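You operate a simulated robot arm through the tools that you are given. There is no shell and no other tool.

The job below is to be done with a simulated two-armed robot. You get a single attempt, and the scene is never put back.

Task
Space the three sliders out to bays 1, 3 and 5 and close the comb.
Fine: lower the rod with the blue rod lever, shut the cap bar and lock it with the green turn bar.

The check looks at the end state, three seconds after you hand in, the way a careful person would. Anything else that was tipped, shoved, dropped, spilled or broken makes it a failure. A push-on lid holds only when it is set on centred and level and pressed home; a screw cap is set on level and turned clockwise until tight.

Robot
Two 7-joint arms with fingered hands on one trunk that stands fixed in place. Base frame: the origin is at the foot of the trunk, x ahead of it, y to its left, z up. Readings come in cm, degrees, newtons and seconds.
The left shoulder is at [6, 13.8, 94.7], the right one opposite. With the tool pointing down near the work surface each hand reaches from about 42 to 92 cm from the base axis, measured 20 degrees to its own side. Payload 4 kg a hand.
Tool frame (each hand has its own): the origin (TCP) lies between the finger pads and is the grasp point; the fingertips stand 3.6 cm ahead of it; z points along the fingers, y is the line along which they close. The gripper opens to 12 cm. The gripper's body begins 4.2 cm behind the TCP. The gripper is a hand of 5 fingers: y runs from the thumb to the fingers, the wrist lies at [-1.5, -10.9, -20] in the tool frame.
Orientation is told as [roll, pitch, yaw] about the base's x, y, z axes, in that order, counted from this pose: with the fingers straight down and the wrist toward the robot, the tool's x, y and z point along [0, 1, 0], [1, 0, 0] and [0, 0, -1] of the base frame.

Tools
- The arms move only by the tool servo_tool. It takes "left_plan", "right_plan" or both (then of equal length, played together; a hand with none holds still); each is a list of rows, each an object of numbers (a shift or turn left out is 0): "tx", "ty", "tz": the shift along the base's x, y, z in units of 40 mm (1.0 is 40 mm); "rx", "ry", "rz": the turn, a rotation vector about the base's x, y, z in units of 4 degrees (1.0 is 4 degrees). In form: [{"tx": .., "ty": .., "tz": .., "rx": .., "ry": .., "rz": ..}, ...]. A call has 1 to 20 rows; each row shifts and turns the commanded pose from where the row before left it. A call with a number of a shift or a turn outside -1 to 1 is refused whole. A row lasts 0.2 s, in which the tool goes at most 5 cm and 8.6 degrees; a call with a longer step from one row to the next is refused whole. A pose out of reach is approached as far as the arm can. The call stops where the force on the tool passes 40 N (or 10 N more than at its start, if that is more) or the arm is blocked; 0.2 s more then pass. In this call time passes only in rows, and 0.2 s behind the last. It gives the time, the measured TCP pose, the force on the tool (base axes), the opening and the grip force at its end, in the units of the frame above (readings bear some noise), with the torque about the TCP (base axes, N m) and any sound that the robot's microphone picked up.
- Cameras (640 x 400 px; columns grow to the right, rows downward): "scene" is now at [6.07, 0.1, 159.76]; the picture's right is [0.01, -1.00, 0.00], its down [-0.53, -0.01, -0.85] and it looks along [0.85, 0.01, -0.53] (base axes); focal length 217 px, centre (320, 200). "left" rides on the left gripper at [-6.9, -7.9, -13.1] in its tool frame; the picture's right is [-0.78, -0.29, 0.55], its down [0.55, -0.73, 0.40] and it looks along [0.29, 0.61, 0.74] (tool axes); focal length 222 px, centre (320, 200). "right" rides on the right gripper at [6.9, -7.9, -13.1] in its tool frame; the picture's right is [-0.79, 0.29, -0.55], its down [-0.55, -0.74, 0.40] and it looks along [-0.29, 0.61, 0.74] (tool axes); focal length 222 px, centre (320, 200). There is no depth. A picture from a camera that has moved, and an enlarged one, comes with that camera's place and axes in the base frame and with its lens.
- grab_frame(camera): a new picture of that camera. The clock stands still meanwhile.
- slide_trunk(by): slides the trunk up (or, below 0, down) by that many cm; the arms and the scene camera ride with it, the base frame stays. It gives what a move gives, with no picture.
- move_fingers(index, middle, ring, little, thumb_bend, thumb_turn, hand): sets how far each is bent, from 0 (flat) to 1 (curled in); at 0.3 the hand is open as for a grip, at 0.7 the pads meet at the TCP. One left out holds its place. A second passes; each finger stops where it meets its share of the squeeze, and holds until it gets a number again. It is the only way to open and close the hand. It gives what a move gives, with no picture; readings hold the bend of each and the force on index, middle, ring, little, thumb and palm. thumb_turn goes from beside the hand (0) to across from the fingers (1), as for a grip.
- aim_head(pan, tilt): turns the head with the scene camera to pan (to the left, within 86 degrees either way) and tilt (down, from -29 to 69), counted from straight ahead of the robot. It gives what a move gives.
- zoom(camera, box): a new picture of the part [left, top, right, bottom] of that camera's present view, enlarged. The clock stands still meanwhile.
- job_done(): hands the job in; it is judged then, once.

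Nothing tells you positions but the pictures and the camera data. Unless the task says otherwise, let go and move clear before handing in.

The tools are called after "Emit:" by a JSON object that holds its "fn" and its "kwargs". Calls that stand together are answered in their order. servo_tool: Moves the arms, as the interface text tells. Its arguments: {"type":"object","properties":{"left_plan":{"type":"array","items":{"type":"object","properties":{"tx":{"type":"number"},"ty":{"type":"number"},"tz":{"type":"number"},"rx":{"type":"number"},"ry":{"type":"number"},"rz":{"type":"number"}}}},"right_plan":{"type":"array","items":{"type":"object","properties":{"tx":{"type":"number"},"ty":{"type":"number"},"tz":{"type":"number"},"rx":{"type":"number"},"ry":{"type":"number"},"rz":{"type":"number"}}}}},"required":[]} The other tools are called the same way: slide_trunk (by) slides the trunk up or down; move_fingers (index, middle, ring, little, thumb_bend, thumb_turn, hand) moves the fingers one by one; aim_head (pan, tilt) turns the head that bears the scene camera; grab_frame (camera) takes a picture; zoom (camera, box) takes an enlarged picture of a part of a camera's view; job_done () hands the job in.

At the start:

```text
clock: 0.0
left_ee_pos: [38.9, 13.85, 146.64]
left_tcp_rot: [0.0, 0.0, -0.1]
left_wrist_force: [-1.0, 1.2, 0.2]
left_wrist_torque: [0.04, 0.0, -0.04]
left_opening: 11.96
left_finger_force: 0.1
left_shape: jaw
left_bend: [0.3, 0.3, 0.3, 0.3, 0.3, 0.97]
left_finger forces: [0.1, 0.0, 0.1, 0.1, 0.0, 0.1]
right_ee_pos: [36.07, -20.19, 149.04]
right_tcp_rot: [0.0, 0.0, 0.0]
right_wrist_force: [-0.3, -0.4, -0.8]
right_wrist_torque: [0.01, 0.0, 0.0]
right_opening: 11.96
right_finger_force: 0.0
right_shape: jaw
right_bend: [0.3, 0.3, 0.3, 0.3, 0.3, 0.97]
right_finger forces: [0.0, 0.1, 0.0, 0.0, 0.1, 0.0]
trunk travel left (down, up): [-52.5, 6.5]
head pan, tilt: [0.8, 31.8]
```

scene: 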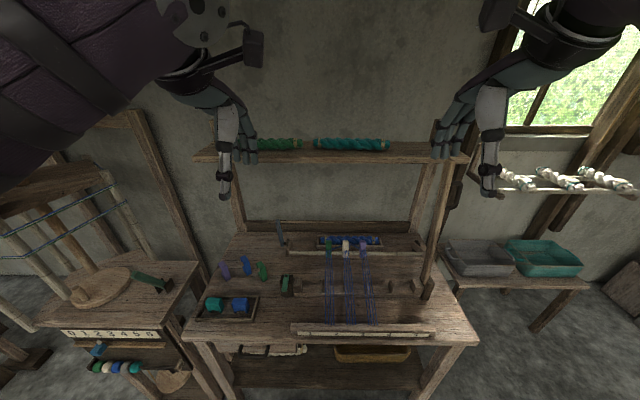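
right: 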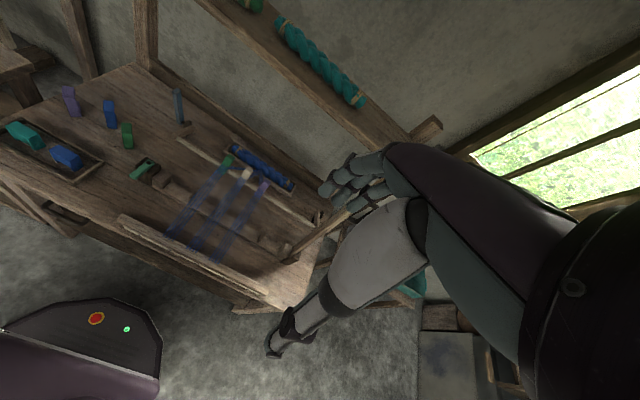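
left: 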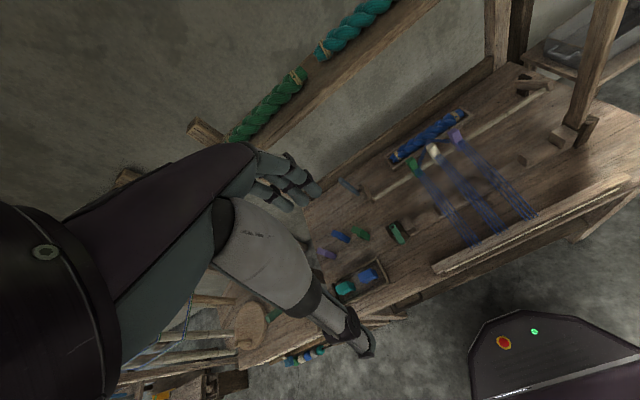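

I see a workbench with a comb/reed device with three yarn strands and sliders, levers and a cap bar. I'll zoom in for detail before moving.

Emit:
{"fn": "zoom", "kwargs": {"camera": "scene", "box": [260, 220, 460, 345]}}

Emit:
{"fn": "zoom", "kwargs": {"camera": "scene", "box": [180, 220, 340, 340]}}

Emit:
{"fn": "zoom", "kwargs": {"camera": "right", "box": [100, 100, 340, 280]}}

Emit:
{"fn": "zoom", "kwargs": {"camera": "left", "box": [320, 90, 600, 280]}}

```text
3.20 times, centred on (360, 282) of scene
camera zoom: at [6.07, 0.1, 159.76], right [0.01, -1.0, 0.0], down [-0.53, -0.01, -0.85], along [0.85, 0.01, -0.53], focal length 695 px, centre (192, -64)
```

zoom: 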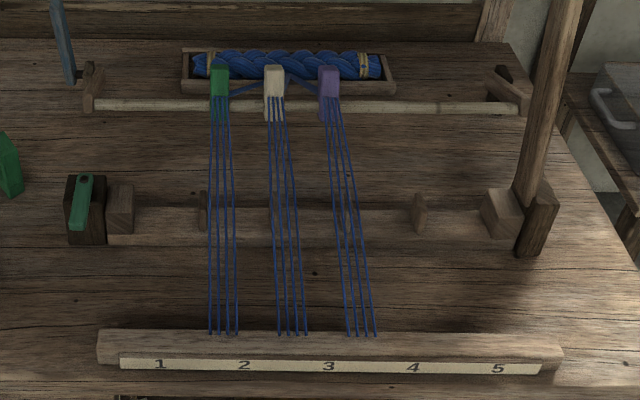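

```text
3.33 times, centred on (260, 280) of scene
camera zoom: at [6.07, 0.1, 159.76], right [0.01, -1.0, 0.0], down [-0.53, -0.01, -0.85], along [0.85, 0.01, -0.53], focal length 724 px, centre (520, -67)
```

zoom: 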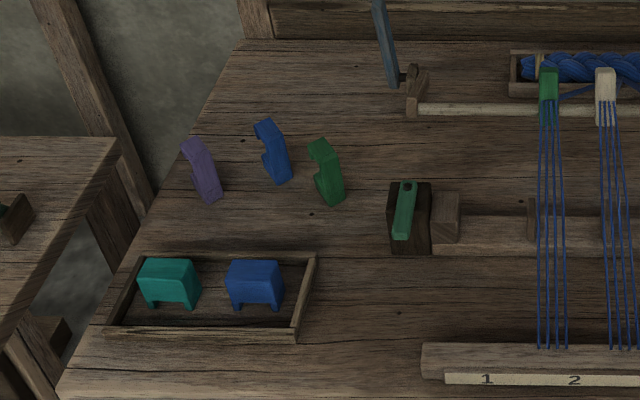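

```text
2.22 times, centred on (220, 190) of right
camera zoom: at [28.17, -13.16, 162.23], right [0.29, -0.79, 0.55], down [-0.74, -0.55, -0.4], along [0.61, -0.29, -0.74], focal length 494 px, centre (542, 222)
```

zoom: 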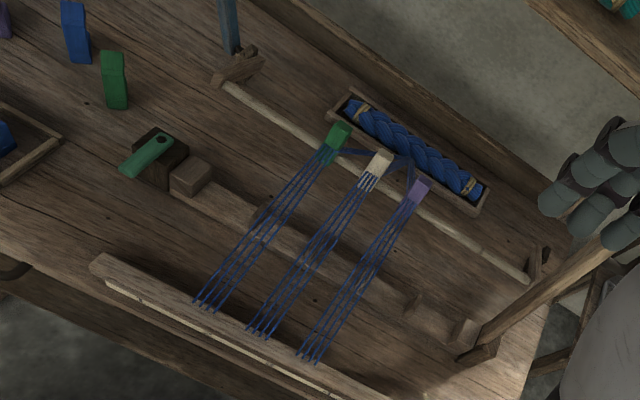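

```text
2.11 times, centred on (460, 185) of left
camera zoom: at [31.03, 6.99, 159.76], right [-0.29, -0.78, -0.55], down [-0.73, 0.55, -0.4], along [0.61, 0.29, -0.74], focal length 468 px, centre (25, 232)
```

zoom: 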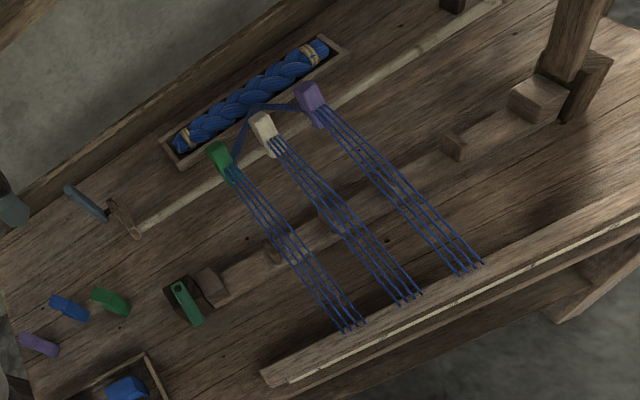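

The rod, at x of about 76, carries the green, white and purple sliders. The numbered bar is at the front with a toothed comb base between, a green turn bar sits at the comb's left end, and the cap bar looks hinged upright at the right. I'll tilt the head for a better look.

Emit:
{"fn": "aim_head", "kwargs": {"pan": -5, "tilt": 45}}

Emit:
{"fn": "grab_frame", "kwargs": {"camera": "scene"}}

Emit:
{"fn": "zoom", "kwargs": {"camera": "scene", "box": [240, 120, 400, 220]}}

Emit:
{"fn": "zoom", "kwargs": {"camera": "scene", "box": [340, 60, 480, 260]}}

```text
clock: 0.8
left_ee_pos: [38.98, 13.93, 146.63]
left_tcp_rot: [0.1, -0.1, 0.1]
left_wrist_force: [0.3, 0.5, 0.4]
left_wrist_torque: [-0.03, -0.04, -0.04]
left_opening: 11.98
left_finger_force: 0.1
left_shape: jaw
left_bend: [0.3, 0.3, 0.3, 0.3, 0.3, 0.97]
left_finger forces: [0.0, 0.1, 0.0, 0.0, 0.0, 0.1]
right_ee_pos: [36.02, -20.15, 149.16]
right_tcp_rot: [0.1, 0.0, 0.0]
right_wrist_force: [-0.2, -0.1, 0.4]
right_wrist_torque: [0.01, 0.02, 0.02]
right_opening: 11.98
right_finger_force: 0.0
right_shape: jaw
right_bend: [0.3, 0.3, 0.3, 0.3, 0.3, 0.97]
right_finger forces: [0.0, 0.1, 0.0, 0.0, 0.1, 0.0]
trunk travel left (down, up): [-52.5, 6.5]
head pan, tilt: [-5.0, 45.0]
```

```text
taken
camera scene: at [5.21, -0.73, 157.79], right [-0.09, -1.0, 0.0], down [-0.7, 0.06, -0.71], along [0.7, -0.06, -0.71], focal length 217 px, centre (320, 200)
```

scene: 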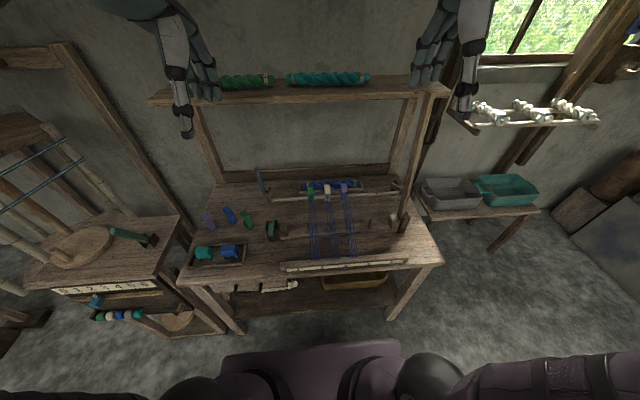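

```text
4.00 times, centred on (320, 170) of scene
camera zoom: at [5.21, -0.73, 157.79], right [-0.09, -1.0, 0.0], down [-0.7, 0.06, -0.71], along [0.7, -0.06, -0.71], focal length 869 px, centre (320, 320)
```

zoom: 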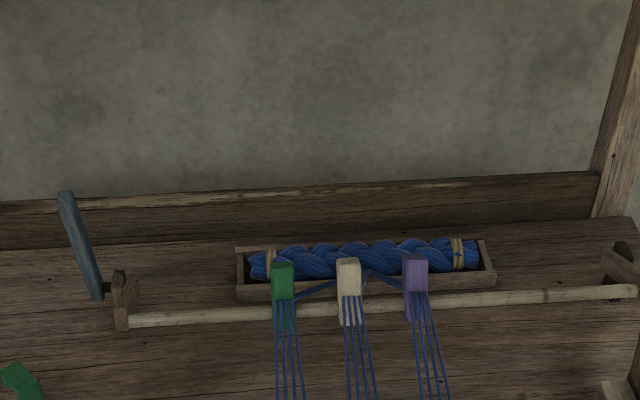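

```text
2.00 times, centred on (410, 160) of scene
camera zoom: at [5.21, -0.73, 157.79], right [-0.09, -1.0, 0.0], down [-0.7, 0.06, -0.71], along [0.7, -0.06, -0.71], focal length 434 px, centre (140, 280)
```

zoom: 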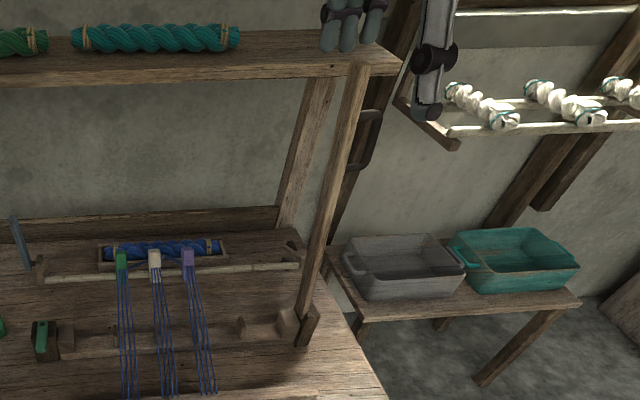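

The cap bar stands upright at about x 60, y -38, with a dark handle near its top. The bays seem to be at y ≈ +4, -4.5, -13, -21 and -29.5, and the blue lever is near (75, 16). I'll bring both hands forward and down to get close views.

Emit:
{"fn": "servo_tool", "kwargs": {"right_plan": [{"tx": 0.6, "ty": 0.14, "tz": -0.94}, {"tx": 0.6, "ty": 0.14, "tz": -0.94}, {"tx": 0.6, "ty": 0.14, "tz": -0.94}, {"tx": 0.6, "ty": 0.14, "tz": -0.94}, {"tx": 0.6, "ty": 0.14, "tz": -0.94}, {"tx": 0.6, "ty": 0.14, "tz": -0.94}, {"tx": 0.6, "ty": 0.14, "tz": -0.94}, {"tx": 0.6, "ty": 0.14, "tz": -0.94}, {"tx": 0.6, "ty": 0.14, "tz": -0.94}], "left_plan": [{"tx": 0.45, "ty": 0, "tz": -0.8}, {"tx": 0.45, "ty": 0, "tz": -0.8}, {"tx": 0.45, "ty": 0, "tz": -0.8}, {"tx": 0.45, "ty": 0, "tz": -0.8}, {"tx": 0.45, "ty": 0, "tz": -0.8}, {"tx": 0.45, "ty": 0, "tz": -0.8}, {"tx": 0.45, "ty": 0, "tz": -0.8}, {"tx": 0.45, "ty": 0, "tz": -0.8}, {"tx": 0.45, "ty": 0, "tz": -0.8}]}}

Emit:
{"fn": "grab_frame", "kwargs": {"camera": "scene"}}

Emit:
{"fn": "grab_frame", "kwargs": {"camera": "right"}}

Emit:
{"fn": "grab_frame", "kwargs": {"camera": "left"}}

```text
clock: 2.8
left_ee_pos: [55.39, 13.92, 117.75]
left_tcp_rot: [0.0, 0.0, -0.2]
left_wrist_force: [0.6, -0.1, 0.3]
left_wrist_torque: [0.02, 0.04, -0.02]
left_opening: 11.99
left_finger_force: 0.0
left_shape: jaw
left_bend: [0.3, 0.3, 0.3, 0.3, 0.3, 0.97]
left_finger forces: [0.0, 0.1, 0.0, 0.1, 0.0, 0.0]
right_ee_pos: [57.75, -15.03, 115.29]
right_tcp_rot: [0.1, -0.1, 0.0]
right_wrist_force: [-0.4, 0.3, -0.2]
right_wrist_torque: [-0.01, 0.02, 0.02]
right_opening: 11.99
right_finger_force: 0.0
right_shape: jaw
right_bend: [0.3, 0.3, 0.3, 0.3, 0.3, 0.97]
right_finger forces: [0.1, 0.0, 0.0, 0.0, 0.0, 0.1]
trunk travel left (down, up): [-52.5, 6.5]
head pan, tilt: [-5.0, 45.0]
```

```text
taken
camera scene: at [5.4, -0.73, 157.78], right [-0.09, -1.0, 0.0], down [-0.71, 0.06, -0.71], along [0.7, -0.06, -0.71], focal length 217 px, centre (320, 200)
```

scene: 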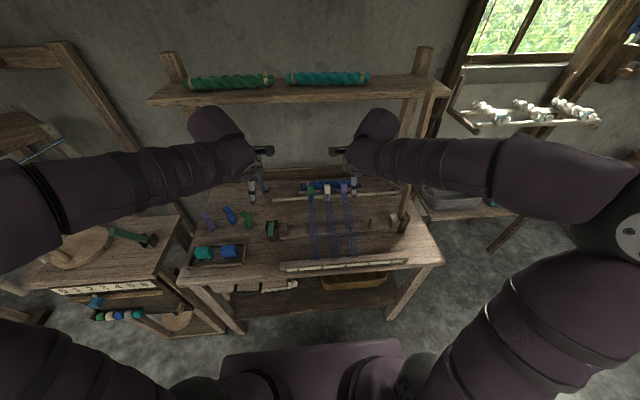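

```text
taken
camera right: at [49.9, -8.02, 128.39], right [0.29, -0.78, 0.55], down [-0.74, -0.55, -0.4], along [0.61, -0.29, -0.74], focal length 222 px, centre (320, 200)
```

right: 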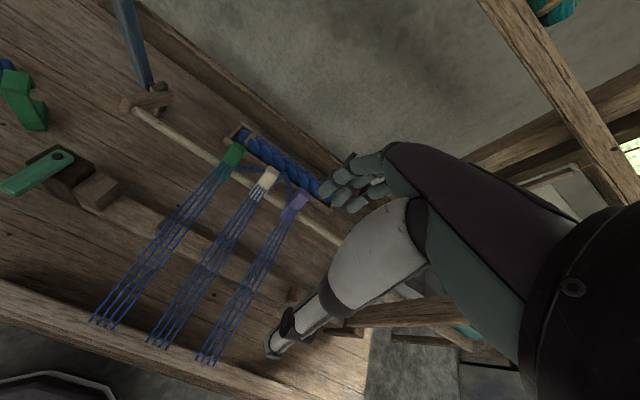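

```text
taken
camera left: at [47.48, 6.98, 130.91], right [-0.29, -0.78, -0.55], down [-0.73, 0.55, -0.4], along [0.61, 0.29, -0.74], focal length 222 px, centre (320, 200)
```

left: 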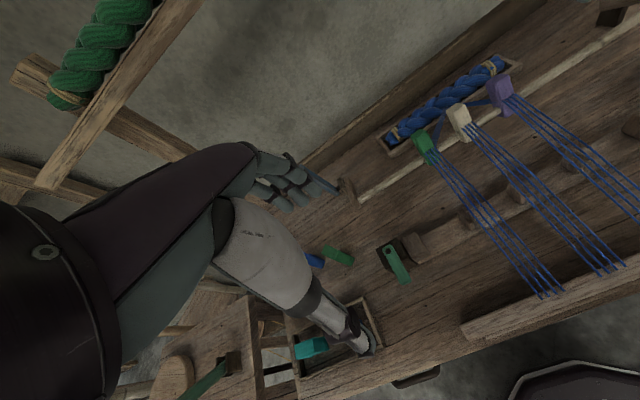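

Emit:
{"fn": "zoom", "kwargs": {"camera": "right", "box": [80, 70, 340, 230]}}

Emit:
{"fn": "zoom", "kwargs": {"camera": "right", "box": [0, 0, 200, 220]}}

Emit:
{"fn": "zoom", "kwargs": {"camera": "left", "box": [360, 50, 640, 240]}}

Emit:
{"fn": "zoom", "kwargs": {"camera": "scene", "box": [370, 70, 470, 260]}}

Emit:
{"fn": "zoom", "kwargs": {"camera": "left", "box": [280, 140, 440, 300]}}

```text
2.46 times, centred on (210, 150) of right
camera zoom: at [49.9, -8.02, 128.39], right [0.29, -0.78, 0.55], down [-0.74, -0.55, -0.4], along [0.61, -0.29, -0.74], focal length 547 px, centre (591, 323)
```

zoom: 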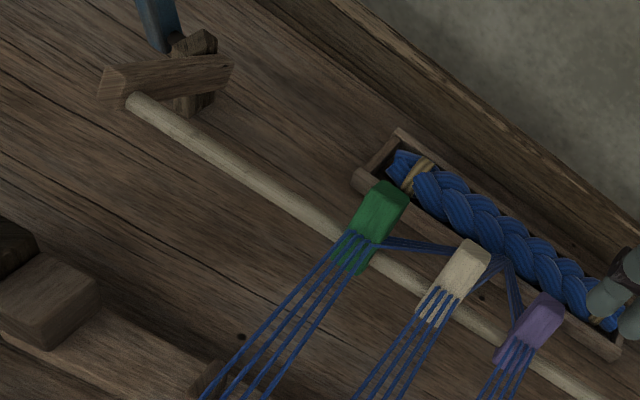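

```text
1.82 times, centred on (100, 110) of right
camera zoom: at [49.9, -8.02, 128.39], right [0.29, -0.78, 0.55], down [-0.74, -0.55, -0.4], along [0.61, -0.29, -0.74], focal length 404 px, centre (720, 364)
```

zoom: 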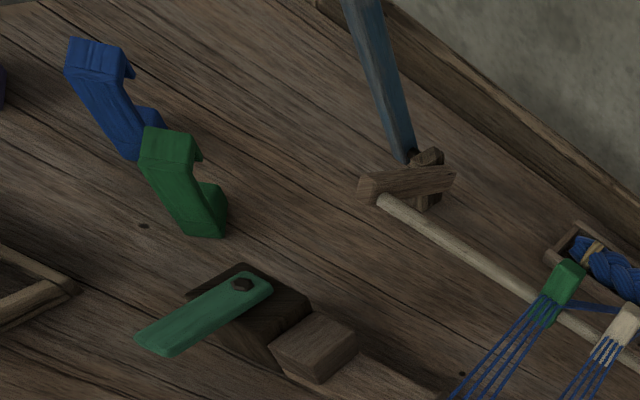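

```text
2.11 times, centred on (500, 145) of left
camera zoom: at [47.48, 6.98, 130.91], right [-0.29, -0.78, -0.55], down [-0.73, 0.55, -0.4], along [0.61, 0.29, -0.74], focal length 468 px, centre (-59, 316)
```

zoom: 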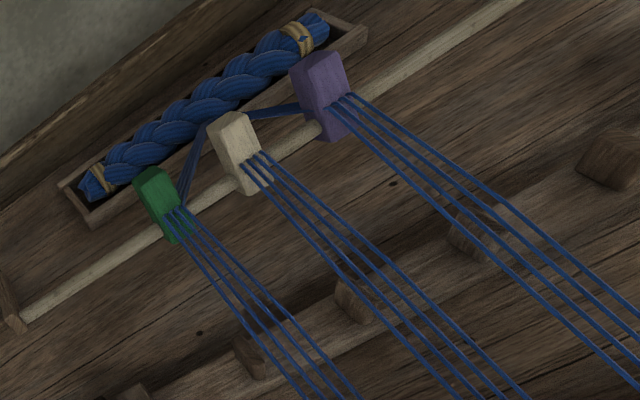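

```text
2.11 times, centred on (420, 165) of scene
camera zoom: at [5.4, -0.73, 157.78], right [-0.09, -1.0, 0.0], down [-0.71, 0.06, -0.71], along [0.7, -0.06, -0.71], focal length 457 px, centre (110, 274)
```

zoom: 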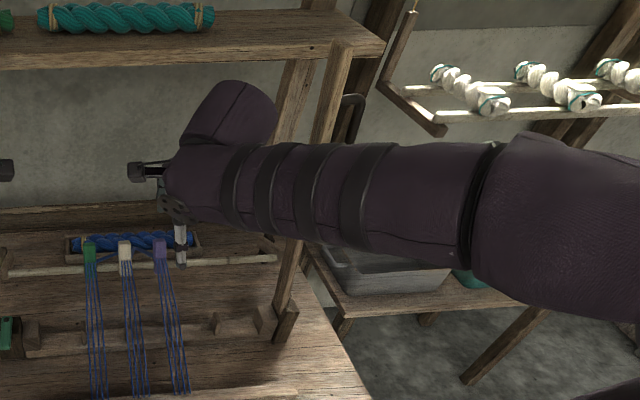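

```text
2.50 times, centred on (360, 220) of left
camera zoom: at [47.48, 6.98, 130.91], right [-0.29, -0.78, -0.55], down [-0.73, 0.55, -0.4], along [0.61, 0.29, -0.74], focal length 555 px, centre (220, 150)
```

zoom: 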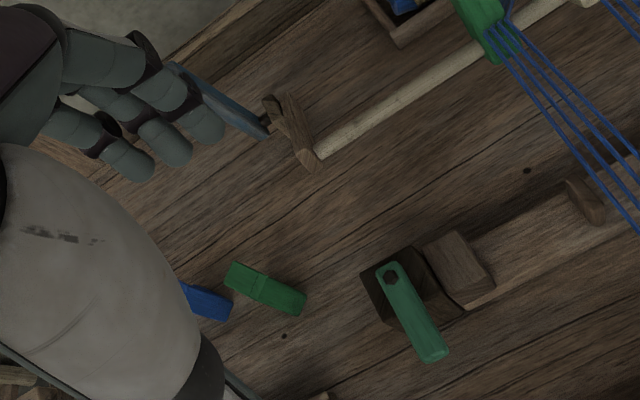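

The table top is about z 79, the rod axis about (x 75.5, z 89), and the sliders' tops reach z ≈ 93.6 at y ≈ -2.7, -10 and -17.7. The lever runs from (83, 19, 86) up to (81, 19, 102). Next I'll shape the right hand as a single pointing index finger for pushing the sliders.

Emit:
{"fn": "move_fingers", "kwargs": {"hand": "right", "index": 0.3, "middle": 1, "ring": 1, "little": 1, "thumb_bend": 0.3, "thumb_turn": 0}}

Emit:
{"fn": "grab_frame", "kwargs": {"camera": "right"}}

Emit:
{"fn": "grab_frame", "kwargs": {"camera": "scene"}}

Emit:
{"fn": "zoom", "kwargs": {"camera": "scene", "box": [300, 120, 400, 220]}}

Emit:
{"fn": "grab_frame", "kwargs": {"camera": "left"}}

```text
clock: 3.8
left_ee_pos: [55.14, 13.84, 117.91]
left_tcp_rot: [0.0, -0.1, 0.0]
left_wrist_force: [0.7, 1.1, -1.3]
left_wrist_torque: [0.0, -0.01, -0.02]
left_opening: 11.93
left_finger_force: 0.1
left_shape: jaw
left_bend: [0.3, 0.3, 0.3, 0.3, 0.3, 0.97]
left_finger forces: [0.0, 0.0, 0.0, 0.0, 0.1, 0.1]
right_ee_pos: [57.72, -15.01, 115.29]
right_tcp_rot: [0.1, -0.1, 0.0]
right_wrist_force: [-0.1, 0.0, -1.2]
right_wrist_torque: [-0.03, 0.03, 0.01]
right_opening: 16.86
right_finger_force: 0.1
right_shape: fingers
right_bend: [0.3, 1.0, 1.0, 1.0, 0.3, 0.0]
right_finger forces: [0.0, 0.1, 0.0, 0.1, 0.0, 0.1]
trunk travel left (down, up): [-52.5, 6.5]
head pan, tilt: [-5.0, 45.0]
```

```text
taken
camera right: at [49.71, -8.03, 128.5], right [0.29, -0.78, 0.55], down [-0.74, -0.55, -0.4], along [0.61, -0.29, -0.74], focal length 222 px, centre (320, 200)
```

right: 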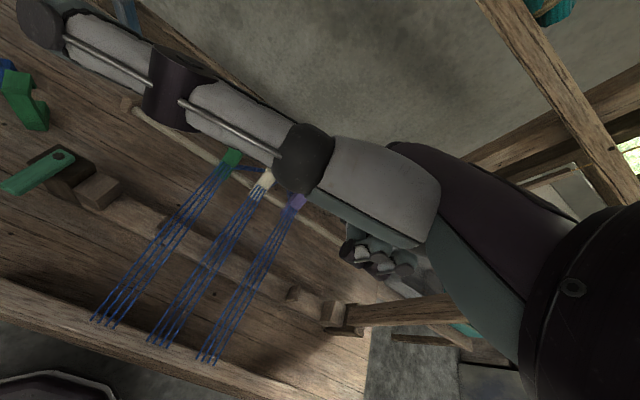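

```text
taken
camera scene: at [5.2, -0.73, 157.79], right [-0.09, -1.0, 0.0], down [-0.7, 0.06, -0.71], along [0.7, -0.06, -0.71], focal length 217 px, centre (320, 200)
```

scene: 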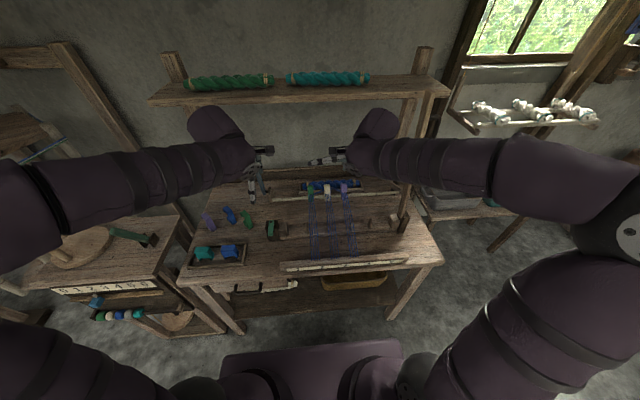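

```text
4.00 times, centred on (350, 170) of scene
camera zoom: at [5.2, -0.73, 157.79], right [-0.09, -1.0, 0.0], down [-0.7, 0.06, -0.71], along [0.7, -0.06, -0.71], focal length 869 px, centre (200, 320)
```

zoom: 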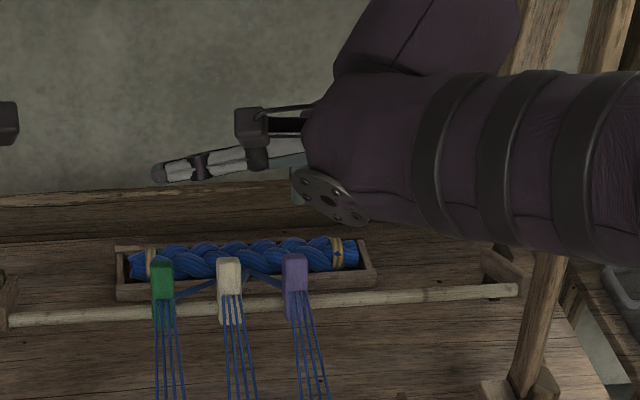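

```text
taken
camera left: at [47.3, 6.98, 131.01], right [-0.29, -0.78, -0.55], down [-0.73, 0.55, -0.4], along [0.61, 0.29, -0.74], focal length 222 px, centre (320, 200)
```

left: 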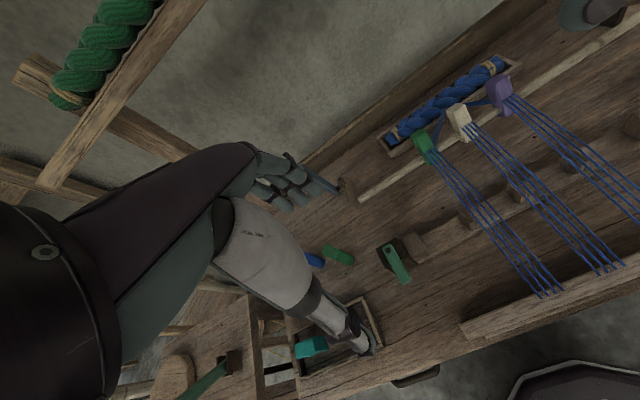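

The thumb turned aside blocks the wrist camera, so I'll put it back opposite the index and keep the other fingers curled.

Emit:
{"fn": "move_fingers", "kwargs": {"hand": "right", "index": 0.45, "middle": 1, "ring": 1, "little": 1, "thumb_bend": 0.45, "thumb_turn": 0.97}}

Emit:
{"fn": "grab_frame", "kwargs": {"camera": "right"}}

Emit:
{"fn": "zoom", "kwargs": {"camera": "left", "box": [480, 0, 640, 100]}}

Emit:
{"fn": "zoom", "kwargs": {"camera": "scene", "box": [300, 120, 400, 220]}}

```text
clock: 4.8
left_ee_pos: [55.16, 13.84, 117.89]
left_tcp_rot: [0.0, 0.0, 0.1]
left_wrist_force: [0.3, 0.3, -0.2]
left_wrist_torque: [-0.03, 0.0, 0.01]
left_opening: 11.98
left_finger_force: 0.2
left_shape: jaw
left_bend: [0.3, 0.3, 0.3, 0.3, 0.3, 0.97]
left_finger forces: [0.0, 0.1, 0.1, 0.1, 0.1, 0.0]
right_ee_pos: [57.7, -14.98, 115.33]
right_tcp_rot: [0.1, 0.0, 0.1]
right_wrist_force: [0.6, 0.2, -0.1]
right_wrist_torque: [0.0, 0.02, 0.02]
right_opening: 7.57
right_finger_force: 0.1
right_shape: fingers
right_bend: [0.45, 1.0, 1.0, 1.0, 0.45, 0.96]
right_finger forces: [0.0, 0.0, 0.0, 0.1, 0.1, 0.0]
trunk travel left (down, up): [-52.5, 6.5]
head pan, tilt: [-5.0, 45.0]
```

```text
taken
camera right: at [49.72, -8.03, 128.5], right [0.29, -0.78, 0.55], down [-0.74, -0.55, -0.4], along [0.61, -0.29, -0.74], focal length 222 px, centre (320, 200)
```

right: 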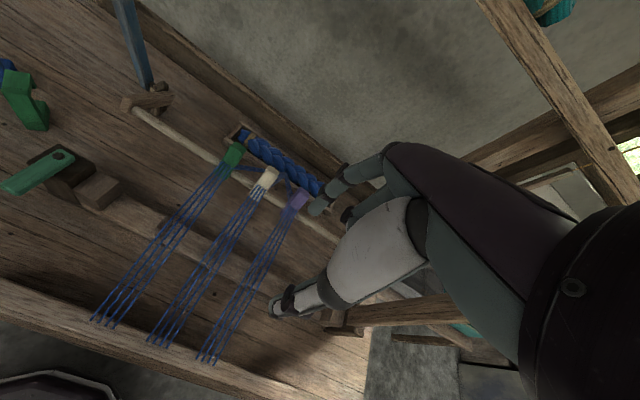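

```text
4.00 times, centred on (560, 50) of left
camera zoom: at [47.31, 6.99, 131.01], right [-0.29, -0.78, -0.55], down [-0.73, 0.55, -0.4], along [0.61, 0.29, -0.74], focal length 888 px, centre (-640, 800)
```

zoom: 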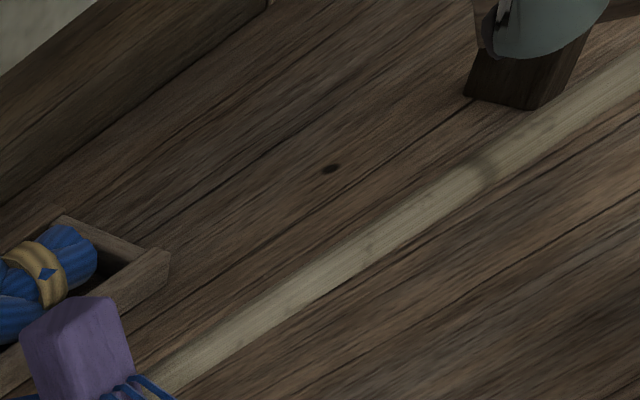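

```text
4.00 times, centred on (350, 170) of scene
camera zoom: at [5.22, -0.73, 157.79], right [-0.09, -1.0, 0.0], down [-0.7, 0.06, -0.71], along [0.7, -0.06, -0.71], focal length 869 px, centre (200, 320)
```

zoom: 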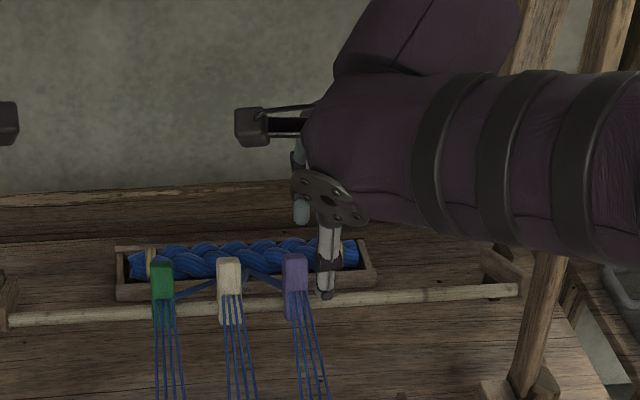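

Emit:
{"fn": "move_fingers", "kwargs": {"hand": "right", "index": 0.68, "thumb_bend": 0.68}}

Emit:
{"fn": "grab_frame", "kwargs": {"camera": "right"}}

Emit:
{"fn": "zoom", "kwargs": {"camera": "right", "box": [250, 130, 450, 330]}}

Emit:
{"fn": "zoom", "kwargs": {"camera": "scene", "box": [320, 130, 380, 200]}}

```text
clock: 5.8
left_ee_pos: [55.09, 13.86, 117.95]
left_tcp_rot: [0.0, 0.1, 0.0]
left_wrist_force: [-0.9, -0.7, -0.2]
left_wrist_torque: [-0.01, -0.03, -0.01]
left_opening: 11.98
left_finger_force: 0.1
left_shape: jaw
left_bend: [0.3, 0.3, 0.3, 0.3, 0.3, 0.97]
left_finger forces: [0.1, 0.0, 0.1, 0.0, 0.0, 0.1]
right_ee_pos: [57.61, -15.07, 115.43]
right_tcp_rot: [0.0, 0.0, -0.1]
right_wrist_force: [-0.5, 0.5, 0.7]
right_wrist_torque: [0.0, 0.01, 0.01]
right_opening: 0.7
right_finger_force: 0.1
right_shape: fingers
right_bend: [0.68, 1.0, 1.0, 1.0, 0.68, 0.99]
right_finger forces: [0.0, 0.1, 0.0, 0.1, 0.1, 0.1]
trunk travel left (down, up): [-52.5, 6.5]
head pan, tilt: [-5.0, 45.0]
```

```text
taken
camera right: at [49.72, -8.03, 128.5], right [0.29, -0.78, 0.55], down [-0.74, -0.55, -0.4], along [0.61, -0.29, -0.74], focal length 222 px, centre (320, 200)
```

right: 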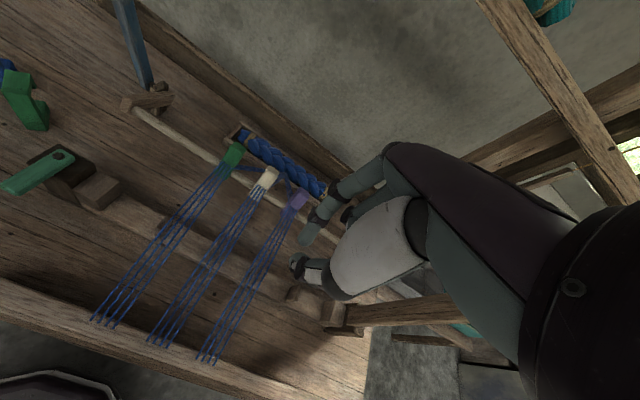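

```text
2.00 times, centred on (350, 230) of right
camera zoom: at [49.72, -8.03, 128.5], right [0.29, -0.78, 0.55], down [-0.74, -0.55, -0.4], along [0.61, -0.29, -0.74], focal length 444 px, centre (260, 140)
```

zoom: 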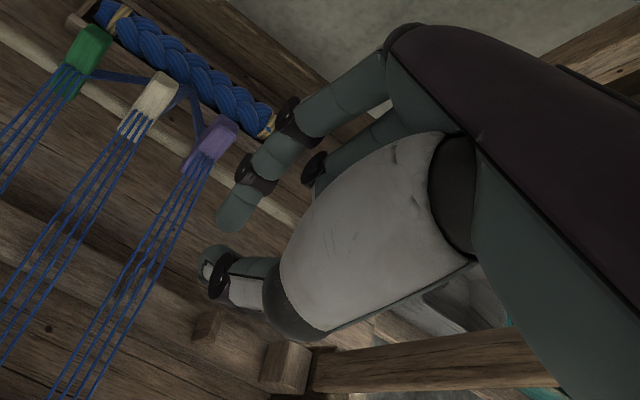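

```text
5.71 times, centred on (350, 165) of scene
camera zoom: at [5.22, -0.73, 157.79], right [-0.09, -1.0, 0.0], down [-0.7, 0.06, -0.71], along [0.7, -0.06, -0.71], focal length 1241 px, centre (149, 400)
```

zoom: 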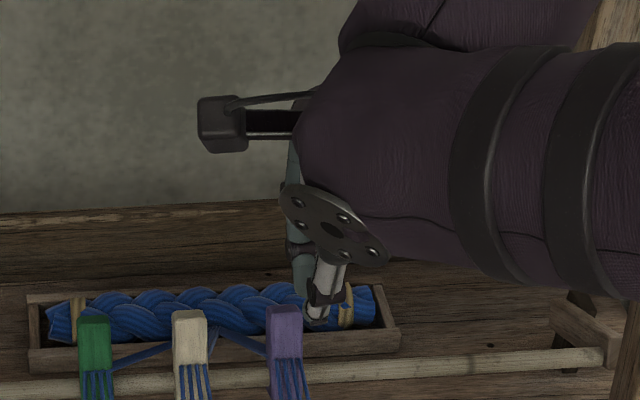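

The pinched index and thumb tips sit about 2.5 cm below the TCP. I'll roll the hand 20° so the curled fingers clear the sliders, then hover above the gap between the white and purple sliders.

Emit:
{"fn": "servo_tool", "kwargs": {"right_plan": [{"tx": 0.808, "ty": 0.042, "tz": -0.558, "rx": -0.8333}, {"tx": 0.808, "ty": 0.042, "tz": -0.558, "rx": -0.8333}, {"tx": 0.808, "ty": 0.042, "tz": -0.558, "rx": -0.8333}, {"tx": 0.808, "ty": 0.042, "tz": -0.558, "rx": -0.8333}, {"tx": 0.808, "ty": 0.042, "tz": -0.558, "rx": -0.8333}, {"tx": 0.808, "ty": 0.042, "tz": -0.558, "rx": -0.8333}]}}

Emit:
{"fn": "grab_frame", "kwargs": {"camera": "right"}}

Emit:
{"fn": "grab_frame", "kwargs": {"camera": "scene"}}

Emit:
{"fn": "zoom", "kwargs": {"camera": "left", "box": [400, 0, 640, 150]}}

```text
clock: 7.2
left_ee_pos: [55.33, 14.06, 117.79]
left_tcp_rot: [0.0, 0.2, 0.0]
left_wrist_force: [-0.4, 0.6, 0.0]
left_wrist_torque: [-0.03, -0.03, -0.02]
left_opening: 12.0
left_finger_force: 0.1
left_shape: jaw
left_bend: [0.3, 0.3, 0.3, 0.3, 0.3, 0.97]
left_finger forces: [0.0, 0.0, 0.0, 0.1, 0.0, 0.0]
right_ee_pos: [77.25, -14.08, 101.67]
right_tcp_rot: [-20.1, 0.0, 0.0]
right_wrist_force: [1.0, -0.1, 0.2]
right_wrist_torque: [0.03, 0.04, 0.04]
right_opening: 0.68
right_finger_force: 0.0
right_shape: fingers
right_bend: [0.68, 1.0, 1.0, 1.0, 0.68, 0.99]
right_finger forces: [0.0, 0.0, 0.0, 0.1, 0.0, 0.0]
trunk travel left (down, up): [-52.5, 6.5]
head pan, tilt: [-5.0, 45.0]
```

```text
taken
camera right: at [69.33, -3.02, 111.6], right [0.29, -0.55, 0.78], down [-0.74, -0.65, -0.18], along [0.61, -0.52, -0.59], focal length 222 px, centre (320, 200)
```

right: 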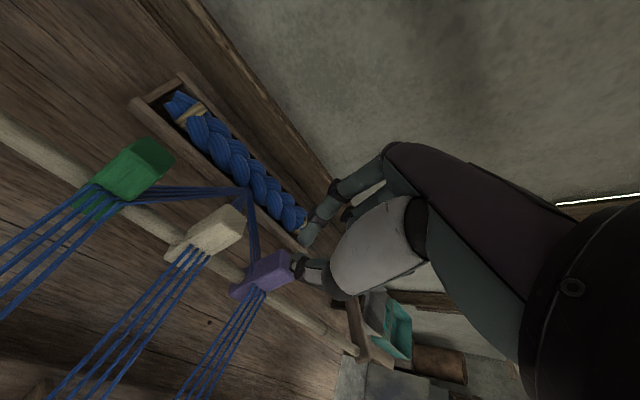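

```text
taken
camera scene: at [5.35, -0.68, 157.79], right [-0.09, -1.0, 0.0], down [-0.71, 0.06, -0.71], along [0.7, -0.06, -0.71], focal length 217 px, centre (320, 200)
```

scene: 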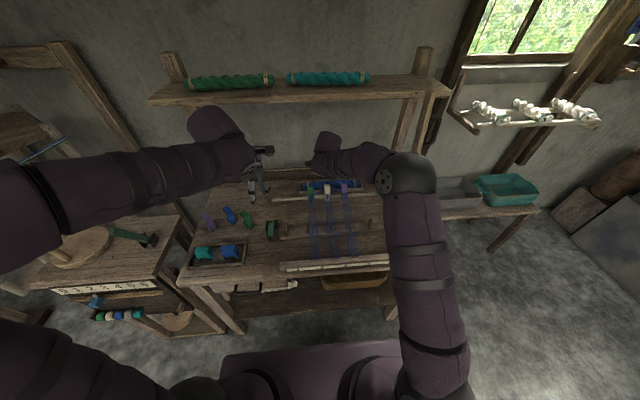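

```text
2.67 times, centred on (520, 75) of left
camera zoom: at [47.42, 7.03, 130.96], right [-0.29, -0.78, -0.55], down [-0.74, 0.55, -0.4], along [0.61, 0.29, -0.74], focal length 592 px, centre (-213, 533)
```

zoom: 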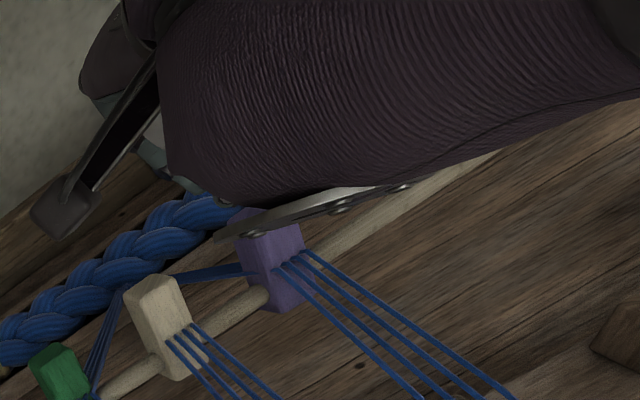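

The hand hovers above the white–purple gap; the sliders measure about y -2.7, -10.1 and -17.2. I'll lower the fingertip into the gap.

Emit:
{"fn": "servo_tool", "kwargs": {"right_plan": [{"ty": 0.09, "tx": -0.06}, {"tz": -0.6}, {"tz": -0.6}, {"tz": -0.4}]}}

Emit:
{"fn": "grab_frame", "kwargs": {"camera": "right"}}

Emit:
{"fn": "zoom", "kwargs": {"camera": "scene", "box": [270, 140, 420, 240]}}

Emit:
{"fn": "zoom", "kwargs": {"camera": "left", "box": [400, 0, 640, 150]}}

```text
clock: 8.2
left_ee_pos: [55.25, 13.94, 118.01]
left_tcp_rot: [0.0, 0.0, 0.0]
left_wrist_force: [0.0, -0.4, -0.1]
left_wrist_torque: [0.01, 0.0, 0.03]
left_opening: 11.97
left_finger_force: 0.1
left_shape: jaw
left_bend: [0.3, 0.3, 0.3, 0.3, 0.3, 0.97]
left_finger forces: [0.0, 0.0, 0.1, 0.0, 0.0, 0.0]
right_ee_pos: [76.85, -13.83, 95.37]
right_tcp_rot: [-20.0, 0.1, -0.1]
right_wrist_force: [-0.3, 0.2, 0.5]
right_wrist_torque: [0.01, 0.02, -0.02]
right_opening: 0.71
right_finger_force: 0.0
right_shape: fingers
right_bend: [0.68, 1.0, 1.0, 1.0, 0.68, 0.99]
right_finger forces: [0.0, 0.1, 0.0, 0.1, 0.0, 0.0]
trunk travel left (down, up): [-52.5, 6.5]
head pan, tilt: [-5.0, 45.0]
```

```text
taken
camera right: at [68.94, -2.72, 105.32], right [0.29, -0.55, 0.78], down [-0.74, -0.65, -0.19], along [0.61, -0.52, -0.59], focal length 222 px, centre (320, 200)
```

right: 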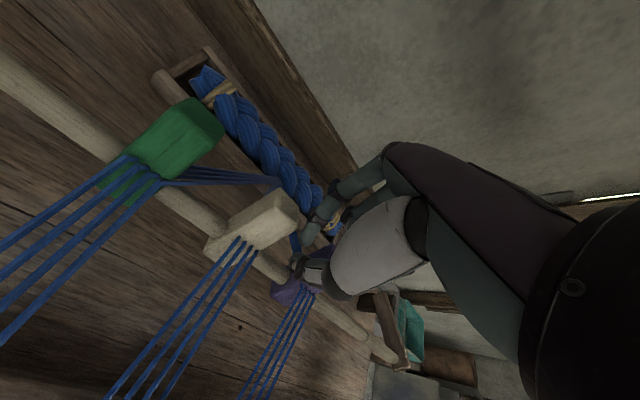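

```text
4.00 times, centred on (345, 190) of scene
camera zoom: at [5.24, -0.72, 157.79], right [-0.09, -1.0, 0.0], down [-0.7, 0.06, -0.71], along [0.7, -0.06, -0.71], focal length 869 px, centre (220, 240)
```

zoom: 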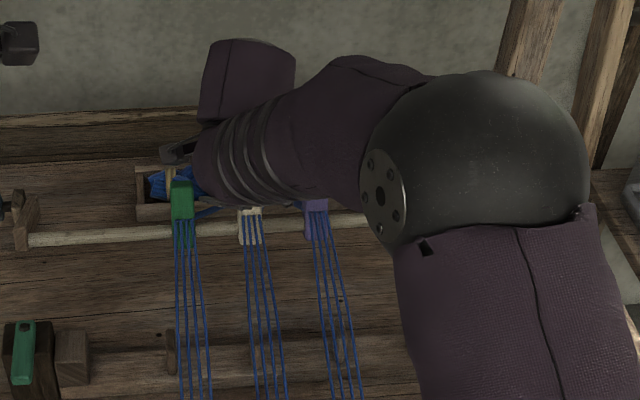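

```text
2.67 times, centred on (520, 75) of left
camera zoom: at [47.33, 7.0, 131.0], right [-0.29, -0.78, -0.55], down [-0.73, 0.55, -0.4], along [0.61, 0.29, -0.74], focal length 592 px, centre (-213, 533)
```

zoom: 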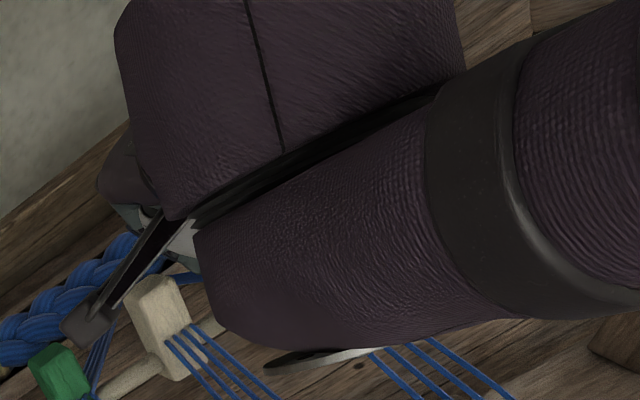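

The fingertip is in the gap, clear of both sliders. I'll lower a little more and push the purple slider toward -y in stages.

Emit:
{"fn": "servo_tool", "kwargs": {"right_plan": [{"tz": -0.35}, {"ty": -0.4}, {"ty": -0.4}, {"ty": -0.4}, {"ty": -0.4}, {"ty": -0.4}]}}

Emit:
{"fn": "grab_frame", "kwargs": {"camera": "right"}}

Emit:
{"fn": "grab_frame", "kwargs": {"camera": "scene"}}

```text
clock: 9.6
left_ee_pos: [55.21, 13.79, 117.97]
left_tcp_rot: [-0.1, 0.0, 0.1]
left_wrist_force: [0.4, 0.5, 0.0]
left_wrist_torque: [0.0, 0.0, -0.03]
left_opening: 11.99
left_finger_force: 0.1
left_shape: jaw
left_bend: [0.3, 0.3, 0.3, 0.3, 0.3, 0.97]
left_finger forces: [0.1, 0.1, 0.0, 0.0, 0.1, 0.0]
right_ee_pos: [76.99, -21.67, 93.97]
right_tcp_rot: [-20.0, 0.0, 0.1]
right_wrist_force: [-0.3, 0.9, -0.5]
right_wrist_torque: [0.02, -0.05, 0.01]
right_opening: 0.69
right_finger_force: 0.0
right_shape: fingers
right_bend: [0.68, 1.0, 1.0, 1.0, 0.68, 0.99]
right_finger forces: [0.0, 0.0, 0.0, 0.1, 0.4, 0.1]
trunk travel left (down, up): [-52.5, 6.5]
head pan, tilt: [-5.0, 45.0]
```

```text
taken
camera right: at [69.05, -10.64, 103.98], right [0.29, -0.55, 0.78], down [-0.74, -0.65, -0.19], along [0.61, -0.52, -0.59], focal length 222 px, centre (320, 200)
```

right: 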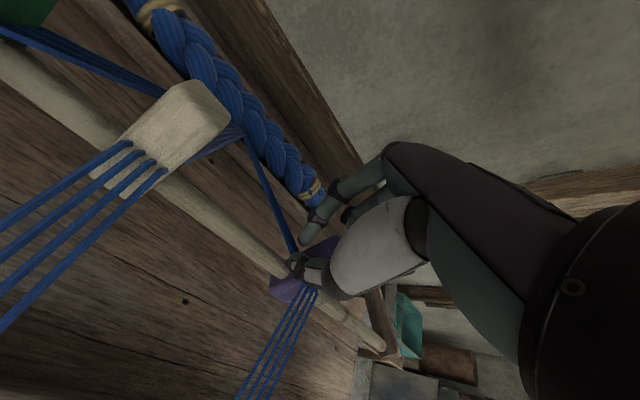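

```text
taken
camera scene: at [5.22, -0.75, 157.79], right [-0.09, -1.0, 0.0], down [-0.7, 0.06, -0.71], along [0.7, -0.06, -0.71], focal length 217 px, centre (320, 200)
```

scene: 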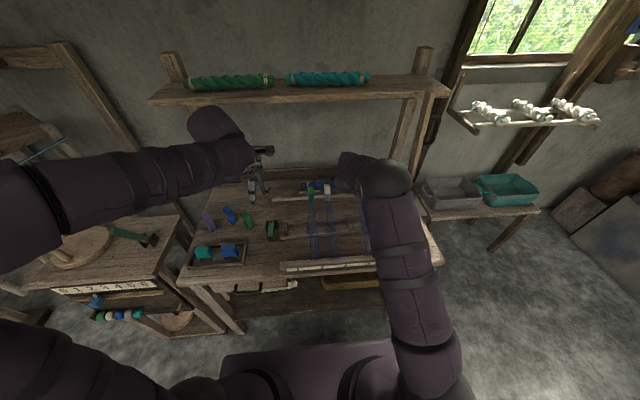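

Emit:
{"fn": "servo_tool", "kwargs": {"right_plan": [{"ty": -0.4}, {"ty": -0.4}, {"ty": -0.4}, {"ty": -0.4}]}}

Emit:
{"fn": "grab_frame", "kwargs": {"camera": "right"}}

Emit:
{"fn": "grab_frame", "kwargs": {"camera": "scene"}}

Emit:
{"fn": "zoom", "kwargs": {"camera": "scene", "box": [300, 160, 450, 280]}}

```text
clock: 10.6
left_ee_pos: [55.28, 13.81, 117.87]
left_tcp_rot: [0.0, 0.0, -0.1]
left_wrist_force: [-0.3, -0.8, 0.4]
left_wrist_torque: [0.02, -0.01, 0.0]
left_opening: 11.96
left_finger_force: 0.1
left_shape: jaw
left_bend: [0.3, 0.3, 0.3, 0.3, 0.3, 0.97]
left_finger forces: [0.0, 0.0, 0.1, 0.0, 0.0, 0.0]
right_ee_pos: [77.01, -28.22, 94.16]
right_tcp_rot: [-20.2, 0.0, -0.1]
right_wrist_force: [-0.1, 0.6, 0.2]
right_wrist_torque: [0.01, 0.0, -0.01]
right_opening: 0.65
right_finger_force: 0.3
right_shape: fingers
right_bend: [0.68, 1.0, 1.0, 1.0, 0.68, 0.99]
right_finger forces: [0.1, 0.0, 0.0, 0.0, 0.1, 0.0]
trunk travel left (down, up): [-52.5, 6.5]
head pan, tilt: [-5.0, 45.0]
```

```text
taken
camera right: at [69.12, -17.18, 104.15], right [0.29, -0.55, 0.78], down [-0.74, -0.65, -0.19], along [0.61, -0.52, -0.59], focal length 222 px, centre (320, 200)
```

right: 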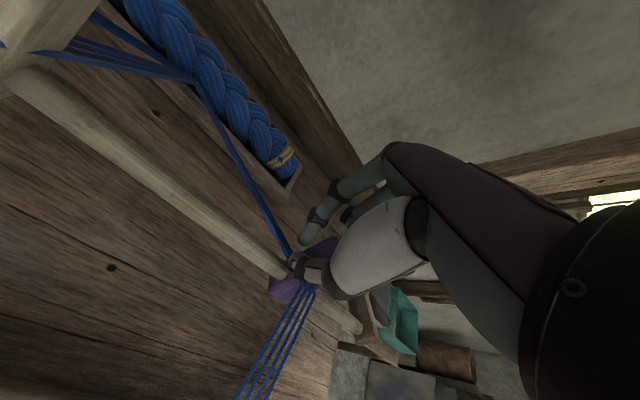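

```text
taken
camera scene: at [5.23, -0.77, 157.79], right [-0.09, -1.0, 0.0], down [-0.7, 0.06, -0.71], along [0.7, -0.06, -0.71], focal length 217 px, centre (320, 200)
```

scene: 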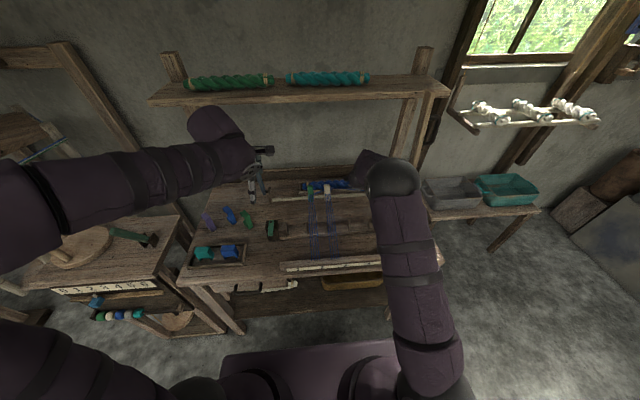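

```text
3.33 times, centred on (375, 220) of scene
camera zoom: at [5.23, -0.77, 157.79], right [-0.09, -1.0, 0.0], down [-0.7, 0.06, -0.71], along [0.7, -0.06, -0.71], focal length 724 px, centre (137, 133)
```

zoom: 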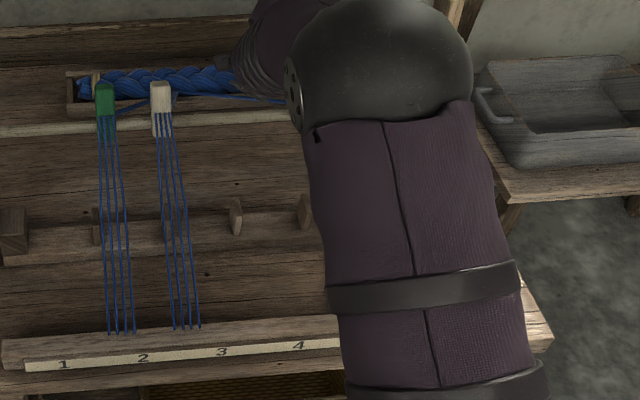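

Emit:
{"fn": "servo_tool", "kwargs": {"right_plan": [{"ty": -0.4}, {"ty": 0.2}, {"ty": 0.2}, {"tz": 0.8}, {"tz": 0.8}, {"ty": 0.8, "tx": -0.5, "tz": 0.5}, {"ty": 0.8, "tx": -0.5, "tz": 0.5}, {"ty": 0.8, "tx": -0.5, "tz": 0.5}]}}

Emit:
{"fn": "grab_frame", "kwargs": {"camera": "right"}}

Emit:
{"fn": "grab_frame", "kwargs": {"camera": "scene"}}

Emit:
{"fn": "zoom", "kwargs": {"camera": "scene", "box": [300, 160, 450, 280]}}

```text
clock: 12.3
left_ee_pos: [55.13, 14.02, 117.9]
left_tcp_rot: [0.1, 0.1, -0.1]
left_wrist_force: [-0.5, 0.4, -0.2]
left_wrist_torque: [0.01, 0.04, 0.0]
left_opening: 11.99
left_finger_force: 0.0
left_shape: jaw
left_bend: [0.3, 0.3, 0.3, 0.3, 0.3, 0.97]
left_finger forces: [0.0, 0.0, 0.1, 0.0, 0.0, 0.0]
right_ee_pos: [70.46, -18.75, 106.5]
right_tcp_rot: [-19.9, 0.0, 0.0]
right_wrist_force: [-0.2, 0.3, -1.2]
right_wrist_torque: [-0.02, -0.02, -0.04]
right_opening: 0.61
right_finger_force: 0.1
right_shape: fingers
right_bend: [0.68, 1.0, 1.0, 1.0, 0.68, 0.99]
right_finger forces: [0.1, 0.1, 0.0, 0.0, 0.0, 0.0]
trunk travel left (down, up): [-52.5, 6.5]
head pan, tilt: [-5.0, 45.0]
```

```text
taken
camera right: at [62.57, -7.66, 116.35], right [0.29, -0.55, 0.78], down [-0.73, -0.65, -0.19], along [0.61, -0.52, -0.59], focal length 222 px, centre (320, 200)
```

right: 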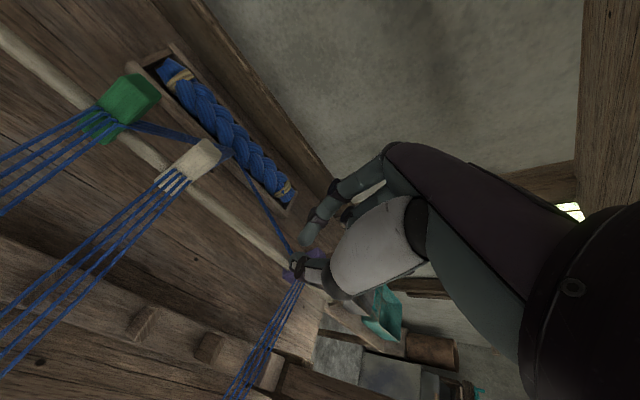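

```text
taken
camera scene: at [5.11, -0.62, 157.79], right [-0.09, -1.0, 0.0], down [-0.7, 0.06, -0.71], along [0.7, -0.06, -0.71], focal length 217 px, centre (320, 200)
```

scene: 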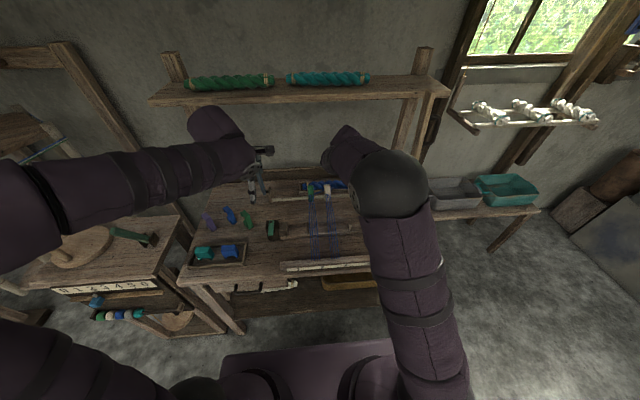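

```text
3.33 times, centred on (375, 220) of scene
camera zoom: at [5.11, -0.62, 157.79], right [-0.09, -1.0, 0.0], down [-0.7, 0.06, -0.71], along [0.7, -0.06, -0.71], focal length 724 px, centre (137, 133)
```

zoom: 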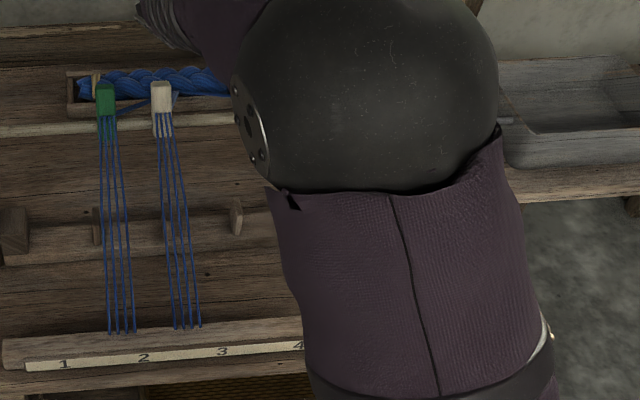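

The purple slider is out near y -31 but partly hidden, so I'll check it later. Next is the white slider: lower the fingertip in the green–white gap and push it toward -y to about -14.

Emit:
{"fn": "servo_tool", "kwargs": {"right_plan": [{"tx": 0.406, "ty": 0.766, "tz": -0.156}, {"tx": 0.406, "ty": 0.766, "tz": -0.156}, {"tx": 0.406, "ty": 0.766, "tz": -0.156}, {"tx": 0.406, "ty": 0.766, "tz": -0.156}]}}

Emit:
{"fn": "grab_frame", "kwargs": {"camera": "right"}}

```text
clock: 13.3
left_ee_pos: [55.25, 13.95, 117.83]
left_tcp_rot: [0.0, 0.0, 0.1]
left_wrist_force: [-0.2, 1.4, -0.3]
left_wrist_torque: [-0.03, 0.0, 0.0]
left_opening: 11.98
left_finger_force: 0.0
left_shape: jaw
left_bend: [0.3, 0.3, 0.3, 0.3, 0.3, 0.97]
left_finger forces: [0.0, 0.1, 0.0, 0.0, 0.0, 0.0]
right_ee_pos: [77.48, -6.39, 103.98]
right_tcp_rot: [-20.0, 0.1, -0.1]
right_wrist_force: [0.1, 0.4, -0.7]
right_wrist_torque: [-0.02, 0.01, 0.02]
right_opening: 0.62
right_finger_force: 0.2
right_shape: fingers
right_bend: [0.68, 1.0, 1.0, 1.0, 0.68, 0.99]
right_finger forces: [0.0, 0.0, 0.0, 0.0, 0.0, 0.0]
trunk travel left (down, up): [-52.5, 6.5]
head pan, tilt: [-5.0, 45.0]
```

```text
taken
camera right: at [69.51, 4.61, 113.92], right [0.29, -0.55, 0.78], down [-0.74, -0.65, -0.19], along [0.61, -0.52, -0.59], focal length 222 px, centre (320, 200)
```

right: 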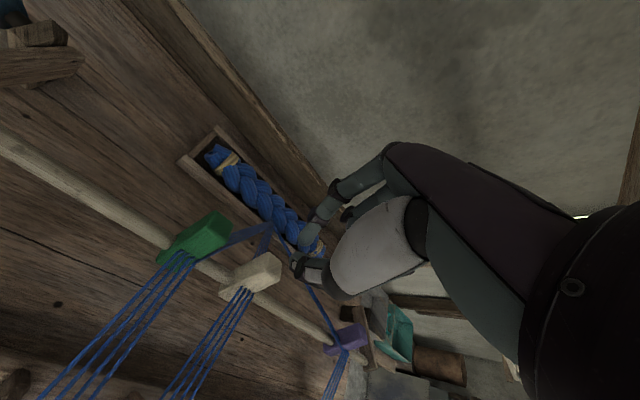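

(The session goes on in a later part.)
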